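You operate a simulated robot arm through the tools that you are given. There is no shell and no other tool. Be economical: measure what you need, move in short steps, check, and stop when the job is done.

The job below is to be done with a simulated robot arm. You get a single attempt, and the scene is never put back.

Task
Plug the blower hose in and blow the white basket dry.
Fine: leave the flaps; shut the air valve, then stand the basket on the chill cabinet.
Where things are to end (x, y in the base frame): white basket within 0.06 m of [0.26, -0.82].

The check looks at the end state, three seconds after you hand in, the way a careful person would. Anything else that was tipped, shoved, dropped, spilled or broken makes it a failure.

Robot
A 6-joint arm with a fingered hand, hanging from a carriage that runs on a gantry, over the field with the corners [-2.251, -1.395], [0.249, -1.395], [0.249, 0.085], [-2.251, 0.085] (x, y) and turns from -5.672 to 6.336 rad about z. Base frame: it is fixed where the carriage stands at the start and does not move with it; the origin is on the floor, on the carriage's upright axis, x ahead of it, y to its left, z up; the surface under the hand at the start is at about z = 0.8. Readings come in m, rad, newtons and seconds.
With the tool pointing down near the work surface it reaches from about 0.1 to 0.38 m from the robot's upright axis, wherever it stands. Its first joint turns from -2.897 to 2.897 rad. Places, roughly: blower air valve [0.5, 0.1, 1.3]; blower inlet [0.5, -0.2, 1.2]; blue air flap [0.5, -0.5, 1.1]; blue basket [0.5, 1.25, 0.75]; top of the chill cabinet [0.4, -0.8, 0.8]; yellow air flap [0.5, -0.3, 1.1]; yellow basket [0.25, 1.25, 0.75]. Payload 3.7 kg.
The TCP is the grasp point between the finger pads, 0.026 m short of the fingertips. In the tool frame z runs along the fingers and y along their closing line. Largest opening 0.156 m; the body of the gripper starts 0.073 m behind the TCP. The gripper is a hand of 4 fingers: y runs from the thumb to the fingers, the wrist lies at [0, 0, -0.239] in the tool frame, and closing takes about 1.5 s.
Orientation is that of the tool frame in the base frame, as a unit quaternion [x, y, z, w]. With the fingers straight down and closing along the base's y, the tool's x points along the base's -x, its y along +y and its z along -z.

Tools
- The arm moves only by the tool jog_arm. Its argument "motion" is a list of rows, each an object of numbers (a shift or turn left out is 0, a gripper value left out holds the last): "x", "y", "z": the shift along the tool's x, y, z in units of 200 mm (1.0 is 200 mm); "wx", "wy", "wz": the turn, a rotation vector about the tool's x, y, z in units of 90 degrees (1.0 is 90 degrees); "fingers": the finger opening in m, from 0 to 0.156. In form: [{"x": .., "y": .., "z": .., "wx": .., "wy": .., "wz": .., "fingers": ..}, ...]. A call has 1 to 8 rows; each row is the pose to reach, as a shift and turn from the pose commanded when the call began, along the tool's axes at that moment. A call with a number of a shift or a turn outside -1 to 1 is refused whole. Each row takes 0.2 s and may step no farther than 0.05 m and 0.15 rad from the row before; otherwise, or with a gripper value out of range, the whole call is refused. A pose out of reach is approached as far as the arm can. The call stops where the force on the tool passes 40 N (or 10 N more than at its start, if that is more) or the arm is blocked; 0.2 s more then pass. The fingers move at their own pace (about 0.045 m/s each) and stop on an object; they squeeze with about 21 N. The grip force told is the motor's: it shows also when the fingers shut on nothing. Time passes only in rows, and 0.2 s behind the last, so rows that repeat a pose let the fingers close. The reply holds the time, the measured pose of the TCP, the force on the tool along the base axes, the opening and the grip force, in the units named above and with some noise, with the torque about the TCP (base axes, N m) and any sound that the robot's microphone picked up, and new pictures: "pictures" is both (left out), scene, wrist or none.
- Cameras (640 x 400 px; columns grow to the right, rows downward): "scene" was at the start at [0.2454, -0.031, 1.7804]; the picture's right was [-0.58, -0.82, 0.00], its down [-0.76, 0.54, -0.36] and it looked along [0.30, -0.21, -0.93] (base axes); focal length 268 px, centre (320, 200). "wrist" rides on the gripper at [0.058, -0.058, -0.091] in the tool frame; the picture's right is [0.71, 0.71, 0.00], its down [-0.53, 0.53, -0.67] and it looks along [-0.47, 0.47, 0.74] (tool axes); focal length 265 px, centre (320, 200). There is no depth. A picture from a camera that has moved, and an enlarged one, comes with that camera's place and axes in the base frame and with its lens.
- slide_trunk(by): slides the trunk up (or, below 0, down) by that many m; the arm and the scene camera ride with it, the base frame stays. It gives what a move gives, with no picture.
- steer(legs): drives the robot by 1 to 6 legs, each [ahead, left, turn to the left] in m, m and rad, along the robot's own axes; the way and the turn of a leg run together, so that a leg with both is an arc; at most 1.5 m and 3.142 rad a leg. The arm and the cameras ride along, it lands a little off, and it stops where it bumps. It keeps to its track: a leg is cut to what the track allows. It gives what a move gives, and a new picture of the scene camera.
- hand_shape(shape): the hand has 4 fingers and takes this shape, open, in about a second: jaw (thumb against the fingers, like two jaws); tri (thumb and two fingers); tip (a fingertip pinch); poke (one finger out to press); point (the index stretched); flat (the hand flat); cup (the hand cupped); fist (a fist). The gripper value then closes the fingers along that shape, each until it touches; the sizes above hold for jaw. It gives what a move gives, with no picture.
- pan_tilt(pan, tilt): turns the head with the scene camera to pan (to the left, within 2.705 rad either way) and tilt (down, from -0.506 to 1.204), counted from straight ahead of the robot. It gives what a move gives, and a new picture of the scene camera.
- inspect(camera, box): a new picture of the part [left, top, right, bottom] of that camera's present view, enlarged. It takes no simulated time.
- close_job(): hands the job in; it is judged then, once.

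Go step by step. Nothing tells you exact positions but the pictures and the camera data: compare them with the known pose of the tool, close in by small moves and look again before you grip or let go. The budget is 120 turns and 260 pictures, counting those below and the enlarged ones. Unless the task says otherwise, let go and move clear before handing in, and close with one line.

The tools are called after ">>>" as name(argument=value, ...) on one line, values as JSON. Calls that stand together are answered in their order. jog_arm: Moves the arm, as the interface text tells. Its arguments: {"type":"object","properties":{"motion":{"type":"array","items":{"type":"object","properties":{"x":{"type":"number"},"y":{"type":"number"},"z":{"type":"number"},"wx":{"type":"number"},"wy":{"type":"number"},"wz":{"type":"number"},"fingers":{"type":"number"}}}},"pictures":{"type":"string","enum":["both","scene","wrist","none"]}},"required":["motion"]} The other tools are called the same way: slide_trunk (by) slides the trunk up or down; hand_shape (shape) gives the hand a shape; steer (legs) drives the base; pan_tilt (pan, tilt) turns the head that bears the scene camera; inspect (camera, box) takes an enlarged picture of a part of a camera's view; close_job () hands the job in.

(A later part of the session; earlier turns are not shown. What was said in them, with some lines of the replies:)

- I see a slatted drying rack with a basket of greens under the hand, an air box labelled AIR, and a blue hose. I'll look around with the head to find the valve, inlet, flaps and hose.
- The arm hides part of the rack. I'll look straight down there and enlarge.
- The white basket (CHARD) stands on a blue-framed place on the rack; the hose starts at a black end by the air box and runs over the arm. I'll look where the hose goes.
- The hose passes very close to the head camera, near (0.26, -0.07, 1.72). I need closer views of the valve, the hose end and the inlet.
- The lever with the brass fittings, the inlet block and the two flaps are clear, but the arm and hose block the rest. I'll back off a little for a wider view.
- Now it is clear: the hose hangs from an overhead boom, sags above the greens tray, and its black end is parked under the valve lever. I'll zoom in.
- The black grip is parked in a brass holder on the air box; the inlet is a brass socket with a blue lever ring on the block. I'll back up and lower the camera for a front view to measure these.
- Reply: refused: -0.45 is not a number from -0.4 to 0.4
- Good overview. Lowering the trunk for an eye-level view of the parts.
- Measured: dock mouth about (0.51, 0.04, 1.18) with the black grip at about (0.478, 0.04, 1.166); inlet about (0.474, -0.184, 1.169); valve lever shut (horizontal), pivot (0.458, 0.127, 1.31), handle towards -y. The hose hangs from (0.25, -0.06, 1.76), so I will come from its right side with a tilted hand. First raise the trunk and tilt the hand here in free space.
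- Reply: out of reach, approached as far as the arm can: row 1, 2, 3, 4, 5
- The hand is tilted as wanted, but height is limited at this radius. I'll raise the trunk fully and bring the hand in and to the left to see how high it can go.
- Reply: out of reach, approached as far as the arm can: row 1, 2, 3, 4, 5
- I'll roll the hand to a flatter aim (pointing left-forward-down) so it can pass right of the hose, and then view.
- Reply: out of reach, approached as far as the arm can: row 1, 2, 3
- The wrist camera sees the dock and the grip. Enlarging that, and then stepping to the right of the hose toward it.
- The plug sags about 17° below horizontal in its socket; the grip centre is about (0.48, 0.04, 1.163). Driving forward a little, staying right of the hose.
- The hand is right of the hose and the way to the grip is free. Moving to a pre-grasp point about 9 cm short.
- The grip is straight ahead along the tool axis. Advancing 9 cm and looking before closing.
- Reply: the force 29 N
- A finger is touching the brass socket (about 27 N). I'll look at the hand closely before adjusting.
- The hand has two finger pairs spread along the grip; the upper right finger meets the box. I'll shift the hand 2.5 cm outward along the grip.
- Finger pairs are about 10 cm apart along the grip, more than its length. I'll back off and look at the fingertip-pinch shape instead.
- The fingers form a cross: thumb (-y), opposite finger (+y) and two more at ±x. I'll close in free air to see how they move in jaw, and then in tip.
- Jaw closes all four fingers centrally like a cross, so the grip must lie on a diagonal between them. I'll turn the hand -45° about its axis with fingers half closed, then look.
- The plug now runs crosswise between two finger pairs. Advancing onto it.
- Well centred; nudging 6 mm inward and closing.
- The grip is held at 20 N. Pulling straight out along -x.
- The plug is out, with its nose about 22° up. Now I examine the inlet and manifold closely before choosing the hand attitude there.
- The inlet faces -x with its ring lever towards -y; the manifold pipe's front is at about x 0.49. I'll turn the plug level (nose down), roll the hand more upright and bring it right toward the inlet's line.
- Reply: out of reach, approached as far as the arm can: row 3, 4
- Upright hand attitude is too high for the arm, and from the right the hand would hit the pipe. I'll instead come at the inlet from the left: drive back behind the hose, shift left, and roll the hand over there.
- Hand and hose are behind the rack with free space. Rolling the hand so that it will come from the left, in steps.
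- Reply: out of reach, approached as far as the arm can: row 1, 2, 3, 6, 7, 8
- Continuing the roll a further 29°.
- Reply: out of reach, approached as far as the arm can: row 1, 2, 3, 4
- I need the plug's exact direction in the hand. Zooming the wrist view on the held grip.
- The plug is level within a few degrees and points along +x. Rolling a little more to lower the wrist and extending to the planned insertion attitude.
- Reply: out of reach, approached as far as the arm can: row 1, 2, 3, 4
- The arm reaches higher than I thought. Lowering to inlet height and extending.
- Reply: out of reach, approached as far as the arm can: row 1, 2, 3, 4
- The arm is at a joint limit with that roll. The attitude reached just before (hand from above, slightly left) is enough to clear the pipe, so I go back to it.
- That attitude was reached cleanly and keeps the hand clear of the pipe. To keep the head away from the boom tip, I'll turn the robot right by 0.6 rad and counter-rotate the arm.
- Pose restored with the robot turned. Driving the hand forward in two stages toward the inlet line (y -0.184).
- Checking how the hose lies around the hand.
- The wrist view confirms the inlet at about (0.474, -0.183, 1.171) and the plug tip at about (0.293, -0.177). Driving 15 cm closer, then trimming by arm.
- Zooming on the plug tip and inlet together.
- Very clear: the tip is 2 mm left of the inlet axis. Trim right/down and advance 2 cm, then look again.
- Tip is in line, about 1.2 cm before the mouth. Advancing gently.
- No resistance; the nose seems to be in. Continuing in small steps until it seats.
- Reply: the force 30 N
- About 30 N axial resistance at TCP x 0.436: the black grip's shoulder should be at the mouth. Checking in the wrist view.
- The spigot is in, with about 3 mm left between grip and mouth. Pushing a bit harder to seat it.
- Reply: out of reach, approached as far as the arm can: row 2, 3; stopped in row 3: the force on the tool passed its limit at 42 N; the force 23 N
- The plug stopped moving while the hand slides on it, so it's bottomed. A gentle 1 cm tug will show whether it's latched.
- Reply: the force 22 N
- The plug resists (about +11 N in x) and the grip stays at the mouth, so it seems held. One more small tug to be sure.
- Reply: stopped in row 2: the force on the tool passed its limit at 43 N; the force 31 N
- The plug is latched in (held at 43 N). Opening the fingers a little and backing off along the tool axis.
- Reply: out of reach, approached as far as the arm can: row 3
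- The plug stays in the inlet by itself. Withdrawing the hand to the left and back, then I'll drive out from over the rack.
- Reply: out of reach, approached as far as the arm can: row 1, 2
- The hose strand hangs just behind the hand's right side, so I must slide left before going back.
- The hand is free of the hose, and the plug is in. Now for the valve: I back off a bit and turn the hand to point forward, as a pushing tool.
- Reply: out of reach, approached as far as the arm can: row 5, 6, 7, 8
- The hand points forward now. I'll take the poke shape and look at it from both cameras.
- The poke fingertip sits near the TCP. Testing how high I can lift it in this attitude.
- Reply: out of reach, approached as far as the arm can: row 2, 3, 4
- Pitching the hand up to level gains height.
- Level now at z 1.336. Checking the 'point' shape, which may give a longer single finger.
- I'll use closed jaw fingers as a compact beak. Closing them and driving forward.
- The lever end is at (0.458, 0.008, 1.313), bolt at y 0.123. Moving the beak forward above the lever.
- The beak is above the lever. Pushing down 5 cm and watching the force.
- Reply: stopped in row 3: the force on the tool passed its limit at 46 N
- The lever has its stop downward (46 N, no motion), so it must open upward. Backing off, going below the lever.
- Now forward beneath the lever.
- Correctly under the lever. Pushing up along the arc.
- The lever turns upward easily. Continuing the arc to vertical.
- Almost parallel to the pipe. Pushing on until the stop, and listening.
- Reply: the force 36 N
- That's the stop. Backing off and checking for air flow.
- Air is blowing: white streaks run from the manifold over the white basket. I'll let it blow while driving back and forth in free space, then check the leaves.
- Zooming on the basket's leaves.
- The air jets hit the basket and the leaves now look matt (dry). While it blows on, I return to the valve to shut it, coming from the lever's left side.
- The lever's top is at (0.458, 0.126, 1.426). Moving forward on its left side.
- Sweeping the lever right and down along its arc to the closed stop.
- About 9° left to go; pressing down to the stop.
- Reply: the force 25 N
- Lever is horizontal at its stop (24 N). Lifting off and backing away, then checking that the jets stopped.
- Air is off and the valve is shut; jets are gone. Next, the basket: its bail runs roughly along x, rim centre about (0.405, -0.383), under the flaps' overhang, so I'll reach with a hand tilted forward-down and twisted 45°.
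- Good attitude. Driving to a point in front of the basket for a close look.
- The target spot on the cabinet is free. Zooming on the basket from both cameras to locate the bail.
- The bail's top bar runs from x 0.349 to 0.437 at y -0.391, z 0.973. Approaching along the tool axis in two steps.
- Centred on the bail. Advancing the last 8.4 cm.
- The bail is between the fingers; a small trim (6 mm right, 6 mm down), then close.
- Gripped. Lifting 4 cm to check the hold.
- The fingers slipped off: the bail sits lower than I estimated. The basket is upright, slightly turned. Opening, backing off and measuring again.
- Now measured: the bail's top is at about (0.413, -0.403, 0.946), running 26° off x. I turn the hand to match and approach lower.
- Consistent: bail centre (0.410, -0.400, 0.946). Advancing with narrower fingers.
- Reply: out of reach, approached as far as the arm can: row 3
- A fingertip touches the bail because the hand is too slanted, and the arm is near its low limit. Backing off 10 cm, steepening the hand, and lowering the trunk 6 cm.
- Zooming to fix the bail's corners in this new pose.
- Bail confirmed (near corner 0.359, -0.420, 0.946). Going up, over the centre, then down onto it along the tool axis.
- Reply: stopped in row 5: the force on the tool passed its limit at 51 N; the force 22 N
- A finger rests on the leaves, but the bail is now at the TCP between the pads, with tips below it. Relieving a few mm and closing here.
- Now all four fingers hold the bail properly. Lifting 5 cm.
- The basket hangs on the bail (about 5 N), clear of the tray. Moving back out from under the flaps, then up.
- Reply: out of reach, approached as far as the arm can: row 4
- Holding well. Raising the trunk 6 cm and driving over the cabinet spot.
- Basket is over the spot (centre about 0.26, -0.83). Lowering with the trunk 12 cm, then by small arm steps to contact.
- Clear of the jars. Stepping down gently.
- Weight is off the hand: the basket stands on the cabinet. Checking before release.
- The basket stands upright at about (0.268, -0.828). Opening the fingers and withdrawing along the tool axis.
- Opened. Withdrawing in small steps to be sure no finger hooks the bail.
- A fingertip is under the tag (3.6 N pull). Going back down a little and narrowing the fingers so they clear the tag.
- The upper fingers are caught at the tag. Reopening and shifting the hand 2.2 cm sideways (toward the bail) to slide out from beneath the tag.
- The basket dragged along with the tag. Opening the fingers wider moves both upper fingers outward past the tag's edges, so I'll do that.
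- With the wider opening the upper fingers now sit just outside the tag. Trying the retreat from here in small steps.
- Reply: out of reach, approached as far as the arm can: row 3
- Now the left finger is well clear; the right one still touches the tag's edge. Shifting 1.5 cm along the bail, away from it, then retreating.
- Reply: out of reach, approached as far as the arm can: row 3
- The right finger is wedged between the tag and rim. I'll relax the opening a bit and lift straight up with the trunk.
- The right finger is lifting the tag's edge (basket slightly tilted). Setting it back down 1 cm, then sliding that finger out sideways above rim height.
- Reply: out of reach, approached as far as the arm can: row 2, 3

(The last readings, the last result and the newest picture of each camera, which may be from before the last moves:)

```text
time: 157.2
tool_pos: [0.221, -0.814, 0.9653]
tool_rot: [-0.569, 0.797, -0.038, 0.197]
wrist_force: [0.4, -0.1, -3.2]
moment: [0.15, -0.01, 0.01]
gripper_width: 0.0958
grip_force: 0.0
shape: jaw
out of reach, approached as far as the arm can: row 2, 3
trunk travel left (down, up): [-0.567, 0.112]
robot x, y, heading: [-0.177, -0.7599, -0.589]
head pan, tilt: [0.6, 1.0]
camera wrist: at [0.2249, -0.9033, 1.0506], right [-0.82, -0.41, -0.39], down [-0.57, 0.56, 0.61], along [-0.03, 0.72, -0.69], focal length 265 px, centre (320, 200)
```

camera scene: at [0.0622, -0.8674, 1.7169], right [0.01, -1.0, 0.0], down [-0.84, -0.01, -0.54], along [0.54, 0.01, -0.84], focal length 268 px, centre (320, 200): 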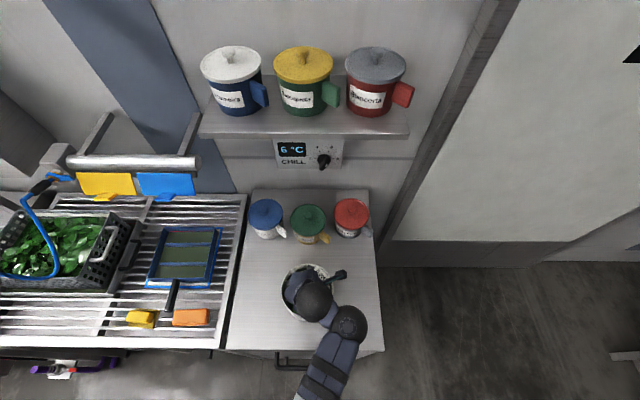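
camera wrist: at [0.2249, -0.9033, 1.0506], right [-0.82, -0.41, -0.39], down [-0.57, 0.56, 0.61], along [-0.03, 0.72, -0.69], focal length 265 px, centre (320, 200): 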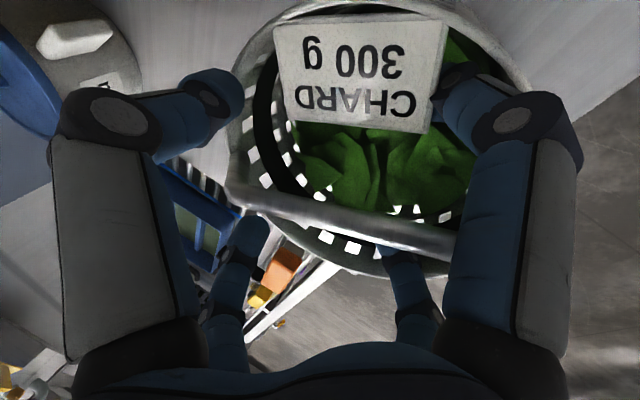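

Basket follows by friction. Setting it fully down and using the tip shape, which swings the ±x fingers outward away from the tag.

>>> slide_trunk(by=-0.008)

>>> hand_shape(shape="tip")

>>> inspect(camera="wrist", box=[0, 0, 640, 400])

>>> inspect(camera="scene", box=[240, 220, 380, 330])

```text
time: 157.8
tool_pos: [0.222, -0.8134, 0.9571]
tool_rot: [-0.57, 0.797, -0.038, 0.197]
wrist_force: [1.7, 0.0, 1.4]
moment: [0.03, 0.01, 0.01]
gripper_width: 0.0949
grip_force: 0.1
shape: jaw
trunk travel left (down, up): [-0.559, 0.12]
robot x, y, heading: [-0.1726, -0.7554, -0.591]
head pan, tilt: [0.6, 1.0]
```

```text
time: 158.7
tool_pos: [0.224, -0.8145, 0.9576]
tool_rot: [-0.57, 0.796, -0.038, 0.199]
wrist_force: [3.1, 2.9, 11.5]
moment: [0.04, 0.32, -0.1]
gripper_width: 0.1548
grip_force: 0.1
shape: tip
trunk travel left (down, up): [-0.559, 0.12]
robot x, y, heading: [-0.1707, -0.7552, -0.592]
head pan, tilt: [0.6, 1.0]
```

```text
1.00 times, centred on (320, 200) of wrist (not enlarged: the box is as wide or as high as the picture)
camera zoom: at [0.2266, -0.9028, 1.0437], right [-0.82, -0.41, -0.4], down [-0.57, 0.56, 0.61], along [-0.03, 0.72, -0.69], focal length 265 px, centre (320, 200)
```

zoom: 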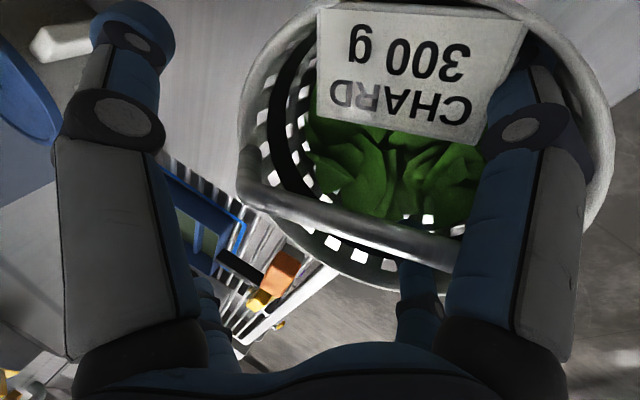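

```text
3.64 times, centred on (310, 275) of scene
camera zoom: at [0.0629, -0.8672, 1.7193], right [0.01, -1.0, 0.0], down [-0.84, -0.01, -0.54], along [0.54, 0.01, -0.84], focal length 975 px, centre (356, -73)
```

zoom: 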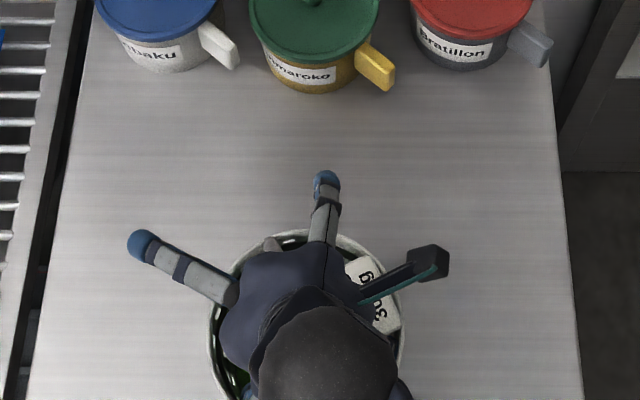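

The finger is still under the tag. The way it got there was opening below the tag, so I reverse it: jaw shape, go 1.5 cm lower, close back onto the bail, then reopen only slightly and retreat.

>>> hand_shape(shape="jaw")

>>> jog_arm(motion=[{"fingers": 0.085}, {"fingers": 0.085}, {"fingers": 0.085}, {"fingers": 0.085}], pictures="none")

>>> slide_trunk(by=-0.012)

>>> inspect(camera="wrist", box=[0, 0, 640, 400])

```text
time: 159.6
tool_pos: [0.2222, -0.8156, 0.9571]
tool_rot: [-0.569, 0.798, -0.038, 0.197]
wrist_force: [1.0, -2.0, 2.1]
moment: [-0.05, 0.11, 0.01]
gripper_width: 0.1554
grip_force: 0.1
shape: jaw
trunk travel left (down, up): [-0.559, 0.12]
robot x, y, heading: [-0.1686, -0.759, -0.586]
head pan, tilt: [0.6, 1.0]
```

```text
time: 160.6
tool_pos: [0.2218, -0.8129, 0.9567]
tool_rot: [-0.57, 0.797, -0.037, 0.197]
wrist_force: [-0.2, 0.7, -0.9]
moment: [0.25, -0.07, -0.05]
gripper_width: 0.0918
grip_force: 0.0
shape: jaw
trunk travel left (down, up): [-0.559, 0.12]
robot x, y, heading: [-0.1706, -0.7576, -0.591]
head pan, tilt: [0.6, 1.0]
```

```text
time: 161.2
tool_pos: [0.2209, -0.8139, 0.9456]
tool_rot: [-0.569, 0.797, -0.039, 0.197]
wrist_force: [1.5, 0.9, 0.7]
moment: [-0.02, -0.03, 0.02]
gripper_width: 0.0876
grip_force: 0.1
shape: jaw
trunk travel left (down, up): [-0.547, 0.132]
robot x, y, heading: [-0.173, -0.7541, -0.592]
head pan, tilt: [0.6, 1.0]
```

```text
1.00 times, centred on (320, 200) of wrist (not enlarged: the box is as wide or as high as the picture)
camera zoom: at [0.2255, -0.9031, 1.0307], right [-0.82, -0.41, -0.39], down [-0.57, 0.56, 0.61], along [-0.03, 0.72, -0.69], focal length 265 px, centre (320, 200)
```

zoom: 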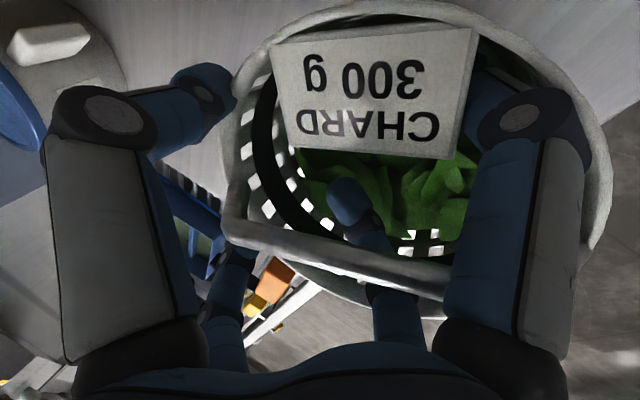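

Now I understand: below 9 cm opening the upper fingers squeeze the tag, and the lower-right finger's tip is hooked under the bail. Opening to 10 cm (neutral) and shifting 2.5 cm so the lower fingers clear the bail.

>>> jog_arm(motion=[{"fingers": 0.1}, {"fingers": 0.1}, {"fingers": 0.1, "x": -0.03, "y": 0.03}, {"fingers": 0.1, "x": -0.06, "y": 0.06}, {"fingers": 0.1, "x": -0.088, "y": 0.088}], pictures="wrist")

```text
time: 162.4
tool_pos: [0.2115, -0.792, 0.9422]
tool_rot: [-0.57, 0.797, -0.038, 0.198]
wrist_force: [0.7, -0.5, 2.8]
moment: [-0.04, 0.15, 0.04]
gripper_width: 0.1006
grip_force: 0.0
shape: jaw
trunk travel left (down, up): [-0.547, 0.132]
robot x, y, heading: [-0.1732, -0.754, -0.59]
head pan, tilt: [0.6, 1.0]
camera wrist: at [0.2152, -0.881, 1.0297], right [-0.82, -0.41, -0.39], down [-0.57, 0.56, 0.61], along [-0.03, 0.72, -0.69], focal length 265 px, centre (320, 200)
```

wrist: 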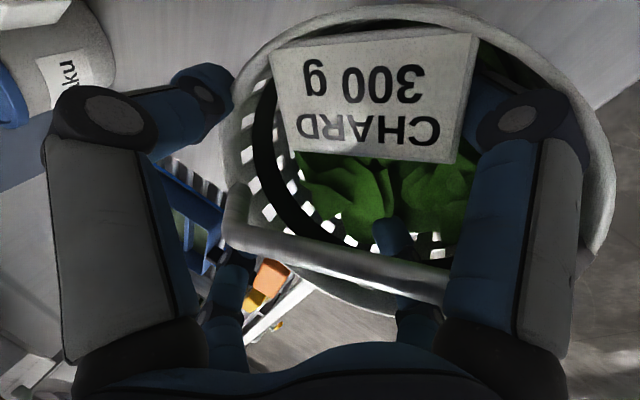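

The tag leans inward over the right finger, so the finger must move inward (toward +y) at a height where the other fingers clear the rim. Raising 1.5 cm (still unloaded) and shifting 3 cm with the base.

>>> slide_trunk(by=0.015)

>>> steer(legs=[[-0.0253, 0.0162, 0]])

>>> inspect(camera="wrist", box=[0, 0, 640, 400])

```text
time: 163.1
tool_pos: [0.2115, -0.7915, 0.9575]
tool_rot: [-0.569, 0.797, -0.039, 0.197]
wrist_force: [-0.6, 0.3, -0.9]
moment: [0.08, 0.0, -0.04]
gripper_width: 0.1004
grip_force: 0.0
shape: jaw
trunk travel left (down, up): [-0.562, 0.117]
robot x, y, heading: [-0.1705, -0.7539, -0.586]
head pan, tilt: [0.6, 1.0]
```

```text
time: 163.9
tool_pos: [0.1999, -0.7637, 0.9588]
tool_rot: [-0.571, 0.796, -0.039, 0.197]
wrist_force: [0.0, 1.4, 0.5]
moment: [-0.05, 0.03, -0.04]
gripper_width: 0.1
grip_force: 0.2
shape: jaw
trunk travel left (down, up): [-0.562, 0.117]
robot x, y, heading: [-0.1838, -0.7293, -0.591]
head pan, tilt: [0.6, 1.0]
camera scene: at [0.0509, -0.8396, 1.722], right [0.01, -1.0, 0.0], down [-0.84, -0.01, -0.54], along [0.54, 0.01, -0.84], focal length 268 px, centre (320, 200)
```

scene: 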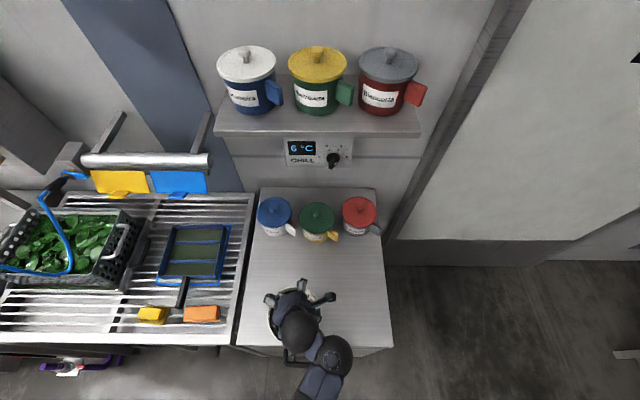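

```text
1.00 times, centred on (320, 200) of wrist (not enlarged: the box is as wide or as high as the picture)
camera zoom: at [0.2034, -0.8527, 1.0444], right [-0.82, -0.41, -0.39], down [-0.57, 0.56, 0.61], along [-0.03, 0.72, -0.69], focal length 265 px, centre (320, 200)
```

zoom: 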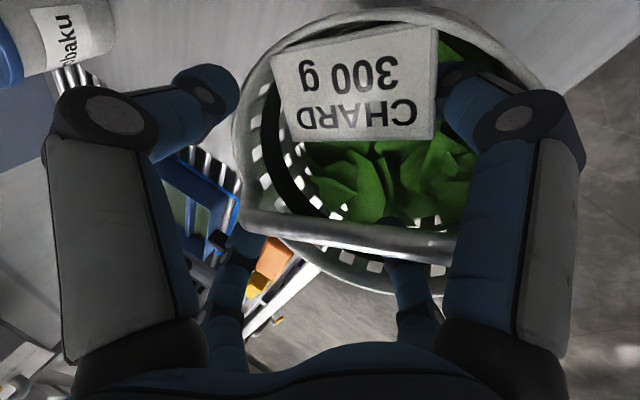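

Basket still follows. I need a clear side look at what touches; zooming the scene camera.

>>> inspect(camera="scene", box=[250, 270, 350, 345])

>>> inspect(camera="wrist", box=[360, 20, 560, 160])

>>> inspect(camera="wrist", box=[160, 160, 480, 340])

```text
5.33 times, centred on (300, 308) of scene
camera zoom: at [0.0509, -0.8396, 1.722], right [0.01, -1.0, 0.0], down [-0.84, -0.01, -0.54], along [0.54, 0.01, -0.84], focal length 1430 px, centre (427, -373)
```

zoom: 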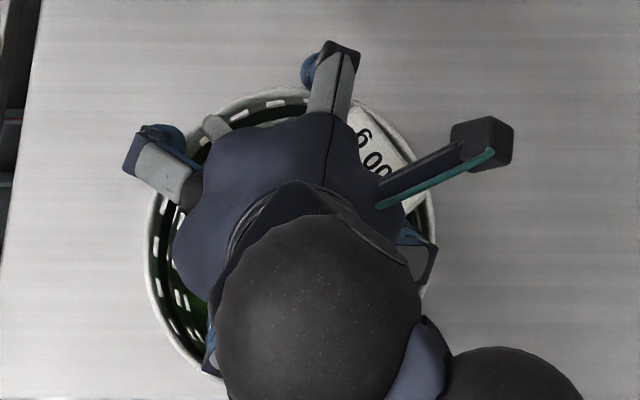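

```text
2.86 times, centred on (460, 90) of wrist
camera zoom: at [0.2034, -0.8527, 1.0444], right [-0.82, -0.41, -0.39], down [-0.57, 0.56, 0.61], along [-0.03, 0.72, -0.69], focal length 758 px, centre (-80, 514)
```

zoom: 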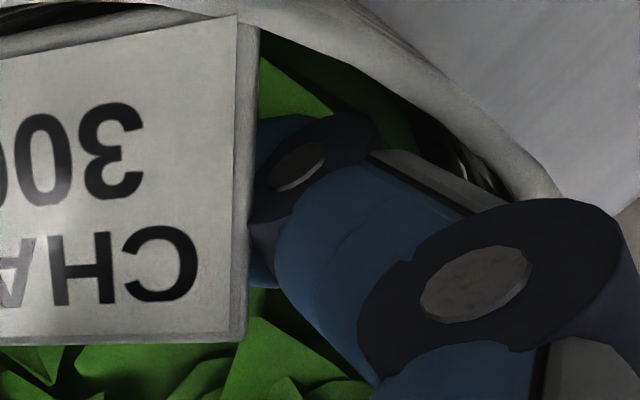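

```text
2.00 times, centred on (320, 250) of wrist
camera zoom: at [0.2034, -0.8527, 1.0444], right [-0.82, -0.41, -0.39], down [-0.57, 0.56, 0.61], along [-0.03, 0.72, -0.69], focal length 531 px, centre (320, 100)
```

zoom: 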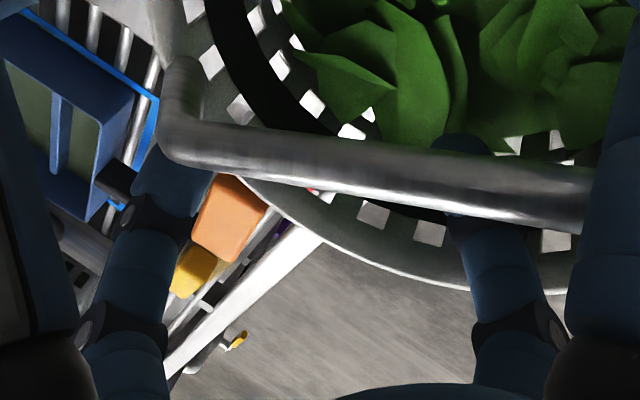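

The right finger is bent under the tag; fully opening straightens all fingers, so then a pull exactly along the tool axis should slide free. I'll open fully and look, and use the caged basket to drag it back to its spot.

>>> hand_shape(shape="jaw")

>>> inspect(camera="wrist", box=[0, 0, 640, 400])

>>> inspect(camera="scene", box=[240, 260, 360, 350])

```text
time: 164.8
tool_pos: [0.2, -0.7635, 0.9584]
tool_rot: [-0.57, 0.796, -0.04, 0.198]
wrist_force: [0.7, -0.1, 3.5]
moment: [-0.03, 0.04, -0.04]
gripper_width: 0.1554
grip_force: 0.1
shape: jaw
trunk travel left (down, up): [-0.562, 0.117]
robot x, y, heading: [-0.1836, -0.7327, -0.59]
head pan, tilt: [0.6, 1.0]
```

```text
1.00 times, centred on (320, 200) of wrist (not enlarged: the box is as wide or as high as the picture)
camera zoom: at [0.2039, -0.8527, 1.0447], right [-0.82, -0.41, -0.39], down [-0.57, 0.56, 0.61], along [-0.03, 0.72, -0.69], focal length 265 px, centre (320, 200)
```

zoom: 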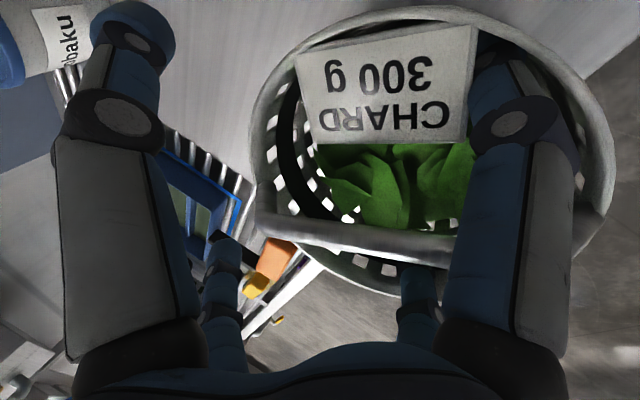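

```text
4.44 times, centred on (300, 305) of scene
camera zoom: at [0.051, -0.8396, 1.7221], right [0.01, -1.0, 0.0], down [-0.84, -0.01, -0.54], along [0.54, 0.01, -0.84], focal length 1192 px, centre (409, -267)
```

zoom: 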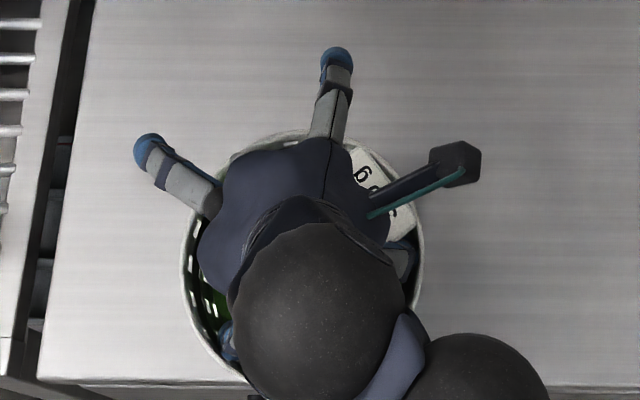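

All fingers are straight now, beside the tag. The basket (centre about 0.181, -0.773) is close to the cabinet's front edge, so first I drag it back toward the target with the caging hand.

>>> steer(legs=[[0.05, 0.003, 0]])

>>> inspect(camera="scene", box=[240, 260, 360, 350])

>>> inspect(camera="wrist", box=[0, 0, 640, 400])

```text
time: 165.7
tool_pos: [0.2448, -0.7904, 0.9579]
tool_rot: [-0.57, 0.797, -0.039, 0.198]
wrist_force: [0.6, -1.3, -0.1]
moment: [-0.08, -0.04, 0.07]
gripper_width: 0.1556
grip_force: 0.0
shape: jaw
trunk travel left (down, up): [-0.562, 0.117]
robot x, y, heading: [-0.1416, -0.7564, -0.592]
head pan, tilt: [0.6, 1.0]
camera scene: at [0.0944, -0.8651, 1.7221], right [0.01, -1.0, 0.0], down [-0.84, -0.01, -0.54], along [0.54, 0.01, -0.84], focal length 268 px, centre (320, 200)
```

scene: 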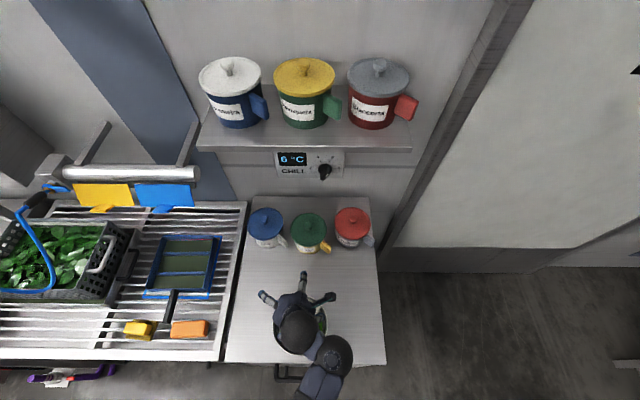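

```text
4.44 times, centred on (300, 305) of scene
camera zoom: at [0.0944, -0.8651, 1.7221], right [0.01, -1.0, 0.0], down [-0.84, -0.01, -0.54], along [0.54, 0.01, -0.84], focal length 1192 px, centre (409, -267)
```

zoom: 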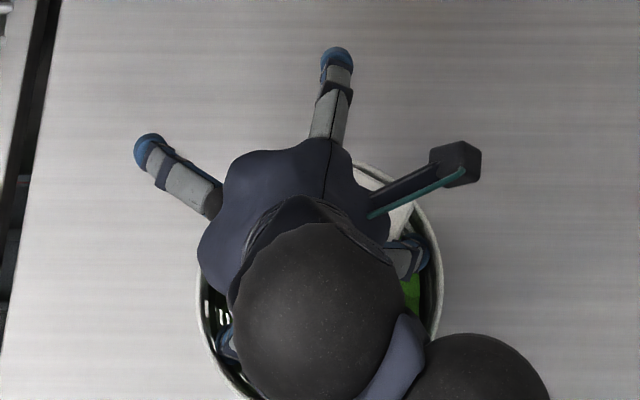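

```text
1.00 times, centred on (320, 200) of wrist (not enlarged: the box is as wide or as high as the picture)
camera zoom: at [0.2471, -0.8785, 1.0446], right [-0.82, -0.41, -0.39], down [-0.57, 0.56, 0.61], along [-0.03, 0.72, -0.69], focal length 265 px, centre (320, 200)
```

zoom: 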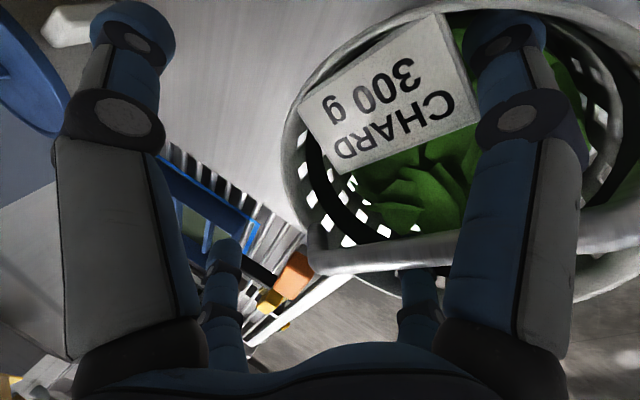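

The right finger is now free beside the tag (the basket turned). Basket centre is about (0.205, -0.809); dragging on 5 cm toward the target.

>>> steer(legs=[[0.055, 0.02, 0]])

>>> inspect(camera="scene", box=[240, 260, 360, 350])

>>> inspect(camera="wrist", box=[0, 0, 640, 400])

```text
time: 166.7
tool_pos: [0.3001, -0.8045, 0.9584]
tool_rot: [-0.57, 0.796, -0.04, 0.198]
wrist_force: [0.6, -2.0, 0.0]
moment: [-0.06, -0.06, 0.09]
gripper_width: 0.1556
grip_force: 0.0
shape: jaw
trunk travel left (down, up): [-0.562, 0.117]
robot x, y, heading: [-0.0818, -0.7739, -0.591]
head pan, tilt: [0.6, 1.0]
camera scene: at [0.1513, -0.8798, 1.7221], right [0.01, -1.0, 0.0], down [-0.84, -0.01, -0.54], along [0.54, 0.01, -0.84], focal length 268 px, centre (320, 200)
```

scene: 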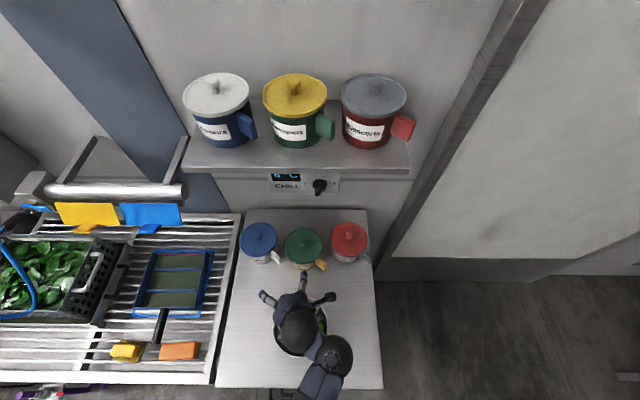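

```text
4.44 times, centred on (300, 305) of scene
camera zoom: at [0.1513, -0.8798, 1.7221], right [0.01, -1.0, 0.0], down [-0.84, -0.01, -0.54], along [0.54, 0.01, -0.84], focal length 1192 px, centre (409, -267)
```

zoom: 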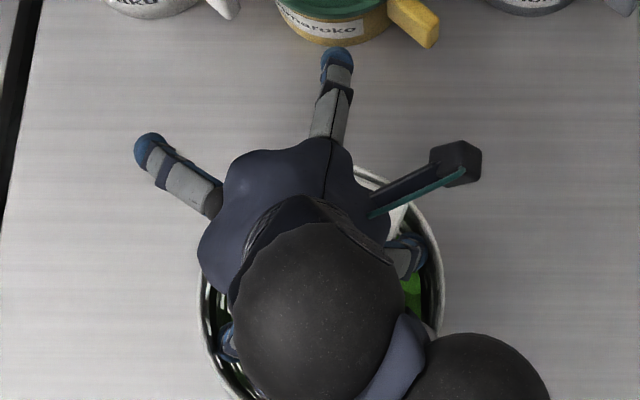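

```text
1.00 times, centred on (320, 200) of wrist (not enlarged: the box is as wide or as high as the picture)
camera zoom: at [0.3042, -0.8934, 1.0449], right [-0.82, -0.41, -0.39], down [-0.57, 0.56, 0.6], along [-0.03, 0.72, -0.69], focal length 265 px, centre (320, 200)
```

zoom: 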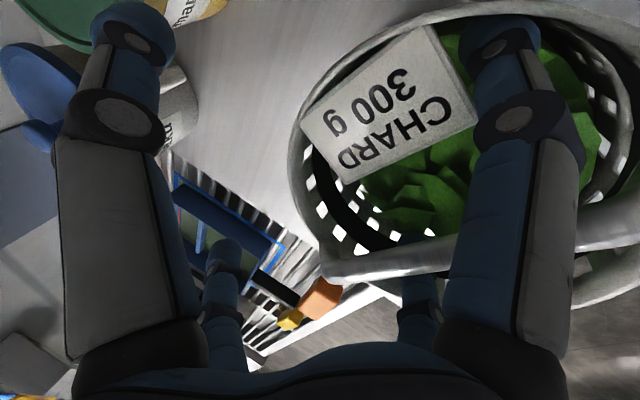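

Basket centre is now about (0.262, -0.824), on target. Now extracting along the tool axis: small trunk lifts with small base steps back.

>>> slide_trunk(by=0.015)

>>> steer(legs=[[-0.004, -0.007, 0]])

>>> inspect(camera="wrist", box=[0, 0, 640, 400])

```text
time: 167.3
tool_pos: [0.3001, -0.8041, 0.9734]
tool_rot: [-0.57, 0.797, -0.039, 0.198]
wrist_force: [0.2, -0.8, 0.0]
moment: [-0.06, 0.07, 0.07]
gripper_width: 0.1557
grip_force: 0.0
shape: jaw
trunk travel left (down, up): [-0.577, 0.102]
robot x, y, heading: [-0.086, -0.7699, -0.598]
head pan, tilt: [0.6, 1.0]
```

```text
time: 168.0
tool_pos: [0.2923, -0.8082, 0.974]
tool_rot: [-0.57, 0.796, -0.039, 0.198]
wrist_force: [-0.6, 0.3, -0.5]
moment: [-0.05, 0.02, -0.03]
gripper_width: 0.1558
grip_force: 0.1
shape: jaw
trunk travel left (down, up): [-0.577, 0.102]
robot x, y, heading: [-0.0914, -0.7727, -0.587]
head pan, tilt: [0.6, 1.0]
camera scene: at [0.1441, -0.8832, 1.737], right [0.01, -1.0, 0.0], down [-0.84, -0.01, -0.54], along [0.54, 0.01, -0.84], focal length 268 px, centre (320, 200)
```

scene: 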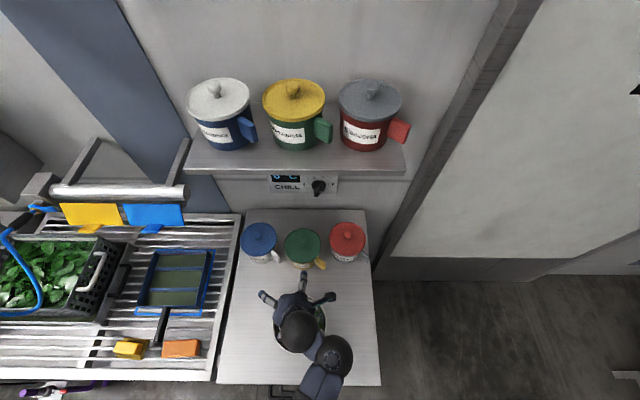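

```text
1.00 times, centred on (320, 200) of wrist (not enlarged: the box is as wide or as high as the picture)
camera zoom: at [0.2967, -0.8966, 1.0596], right [-0.82, -0.41, -0.39], down [-0.57, 0.56, 0.61], along [-0.03, 0.72, -0.69], focal length 265 px, centre (320, 200)
```

zoom: 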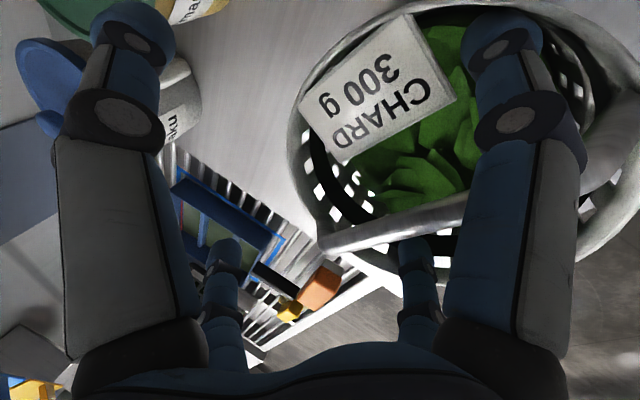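

No force, and the basket stays put. Continuing the extraction.

>>> slide_trunk(by=0.025)

>>> steer(legs=[[-0.005, -0.009, 0]])

>>> slide_trunk(by=0.03)

>>> inspect(camera="wrist", box=[0, 0, 640, 400])

```text
time: 168.8
tool_pos: [0.2932, -0.8083, 0.9993]
tool_rot: [-0.57, 0.796, -0.039, 0.198]
wrist_force: [0.4, 0.2, 0.6]
moment: [-0.01, -0.05, -0.01]
gripper_width: 0.1557
grip_force: 0.1
shape: jaw
trunk travel left (down, up): [-0.602, 0.077]
robot x, y, heading: [-0.0894, -0.7735, -0.587]
head pan, tilt: [0.6, 1.0]
```

```text
time: 169.5
tool_pos: [0.2844, -0.8124, 0.9986]
tool_rot: [-0.57, 0.796, -0.04, 0.197]
wrist_force: [0.6, 0.3, 0.8]
moment: [-0.01, 0.0, 0.02]
gripper_width: 0.1559
grip_force: 0.0
shape: jaw
trunk travel left (down, up): [-0.602, 0.077]
robot x, y, heading: [-0.1011, -0.7797, -0.593]
head pan, tilt: [0.6, 1.0]
camera scene: at [0.135, -0.888, 1.762], right [0.01, -1.0, 0.0], down [-0.84, -0.01, -0.54], along [0.54, 0.01, -0.84], focal length 268 px, centre (320, 200)
```

scene: 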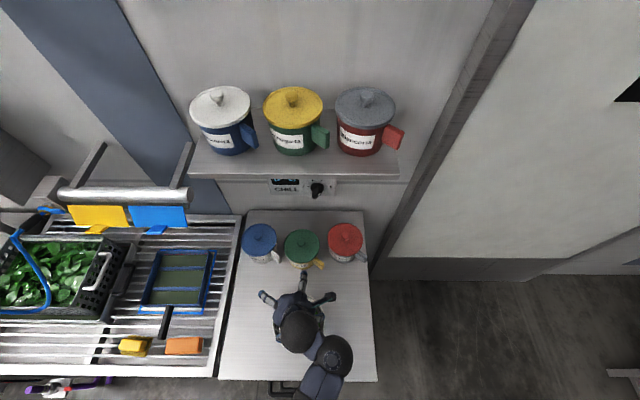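

```text
time: 170.2
tool_pos: [0.2839, -0.8129, 1.0288]
tool_rot: [-0.57, 0.797, -0.039, 0.198]
wrist_force: [-0.8, 0.3, -0.5]
moment: [-0.04, 0.0, -0.01]
gripper_width: 0.1558
grip_force: 0.0
shape: jaw
trunk travel left (down, up): [-0.632, 0.047]
robot x, y, heading: [-0.0986, -0.7767, -0.589]
head pan, tilt: [0.6, 1.0]
```

```text
1.00 times, centred on (320, 200) of wrist (not enlarged: the box is as wide or as high as the picture)
camera zoom: at [0.2876, -0.9014, 1.1147], right [-0.82, -0.41, -0.39], down [-0.57, 0.56, 0.61], along [-0.03, 0.72, -0.69], focal length 265 px, centre (320, 200)
```

zoom: 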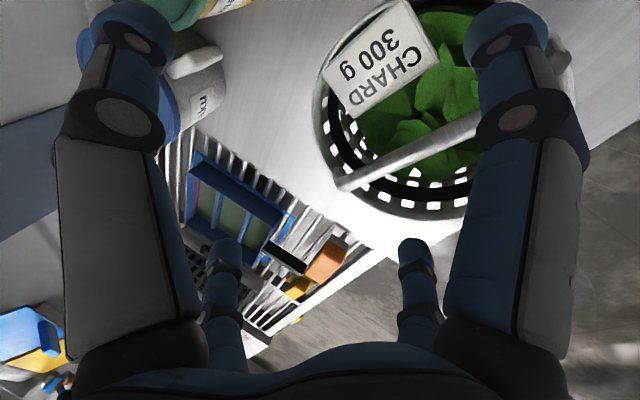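

Free: the hand is above the basket with no load. Raising the last 4 cm and backing away to check the final position.

>>> slide_trunk(by=0.044)

>>> steer(legs=[[-0.29, -0.195, 0]])

>>> inspect(camera="scene", box=[240, 130, 400, 250])

```text
time: 171.1
tool_pos: [0.2833, -0.813, 1.0725]
tool_rot: [-0.571, 0.796, -0.039, 0.198]
wrist_force: [0.0, 0.5, -1.0]
moment: [0.01, 0.0, -0.04]
gripper_width: 0.156
grip_force: 0.0
shape: jaw
trunk travel left (down, up): [-0.676, 0.003]
robot x, y, heading: [-0.1042, -0.7814, -0.592]
head pan, tilt: [0.6, 1.0]
```

```text
time: 173.4
tool_pos: [-0.0612, -0.8177, 1.0731]
tool_rot: [-0.566, 0.799, -0.04, 0.198]
wrist_force: [0.2, 0.1, 0.2]
moment: [-0.02, -0.06, -0.01]
gripper_width: 0.1558
grip_force: 0.1
shape: jaw
trunk travel left (down, up): [-0.676, 0.003]
robot x, y, heading: [-0.4456, -0.7763, -0.598]
head pan, tilt: [0.6, 1.0]
camera scene: at [-0.2105, -0.8919, 1.836], right [0.0, -1.0, 0.0], down [-0.84, 0.0, -0.54], along [0.54, 0.0, -0.84], focal length 268 px, centre (320, 200)
```

scene: 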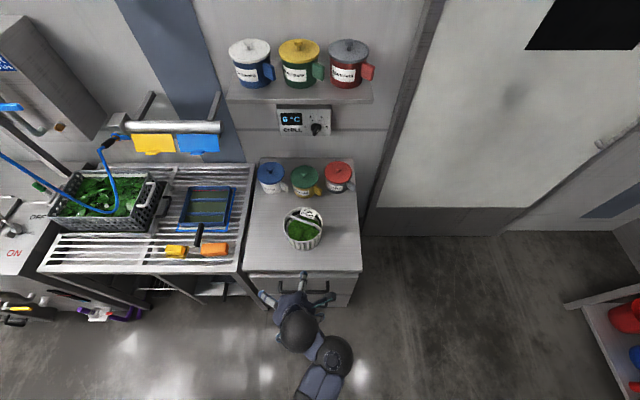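

```text
3.33 times, centred on (320, 190) of scene
camera zoom: at [-0.2105, -0.8919, 1.836], right [0.0, -1.0, 0.0], down [-0.84, 0.0, -0.54], along [0.54, 0.0, -0.84], focal length 894 px, centre (320, 233)
```

zoom: 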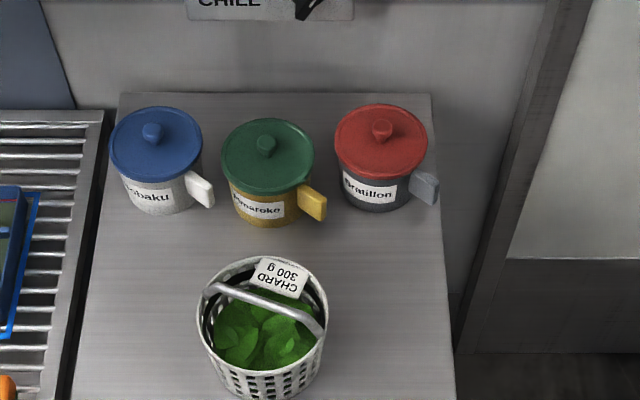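

The basket stands upright at about (0.262, -0.826), jars untouched. One last look at the overall state (valve, hose, flaps, display).

>>> inspect(camera="scene", box=[0, 60, 260, 270])

>>> inspect(camera="scene", box=[260, 90, 360, 250])

```text
1.90 times, centred on (130, 165) of scene
camera zoom: at [-0.2105, -0.8919, 1.836], right [0.0, -1.0, 0.0], down [-0.84, 0.0, -0.54], along [0.54, 0.0, -0.84], focal length 511 px, centre (682, 267)
```

zoom: 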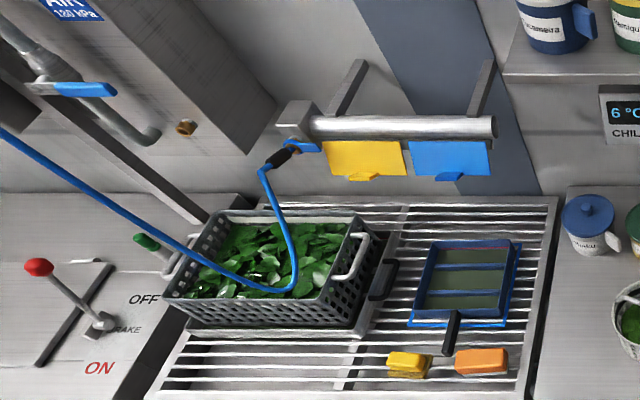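

```text
2.50 times, centred on (310, 170) of scene
camera zoom: at [-0.2105, -0.8919, 1.836], right [0.0, -1.0, 0.0], down [-0.84, 0.0, -0.54], along [0.54, 0.0, -0.84], focal length 670 px, centre (345, 275)
```

zoom: 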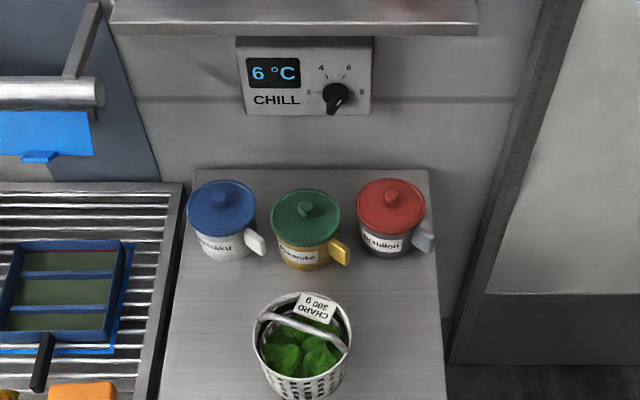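

Everything is in place: the hose is plugged in, the valve is shut, the flaps are untouched, and the basket stands upright on the cabinet with the hand clear. Handing in.

>>> close_job()

```text
The job is handed in.
```

The blower hose is plugged into the inlet and held against a pull of about 43 N. I blew the white basket for about 16 seconds until its leaves looked dry, then shut the air valve. The flaps were not touched. The basket now stands upright on the chill cabinet at about (0.26, -0.83), and the hand is clear of it.
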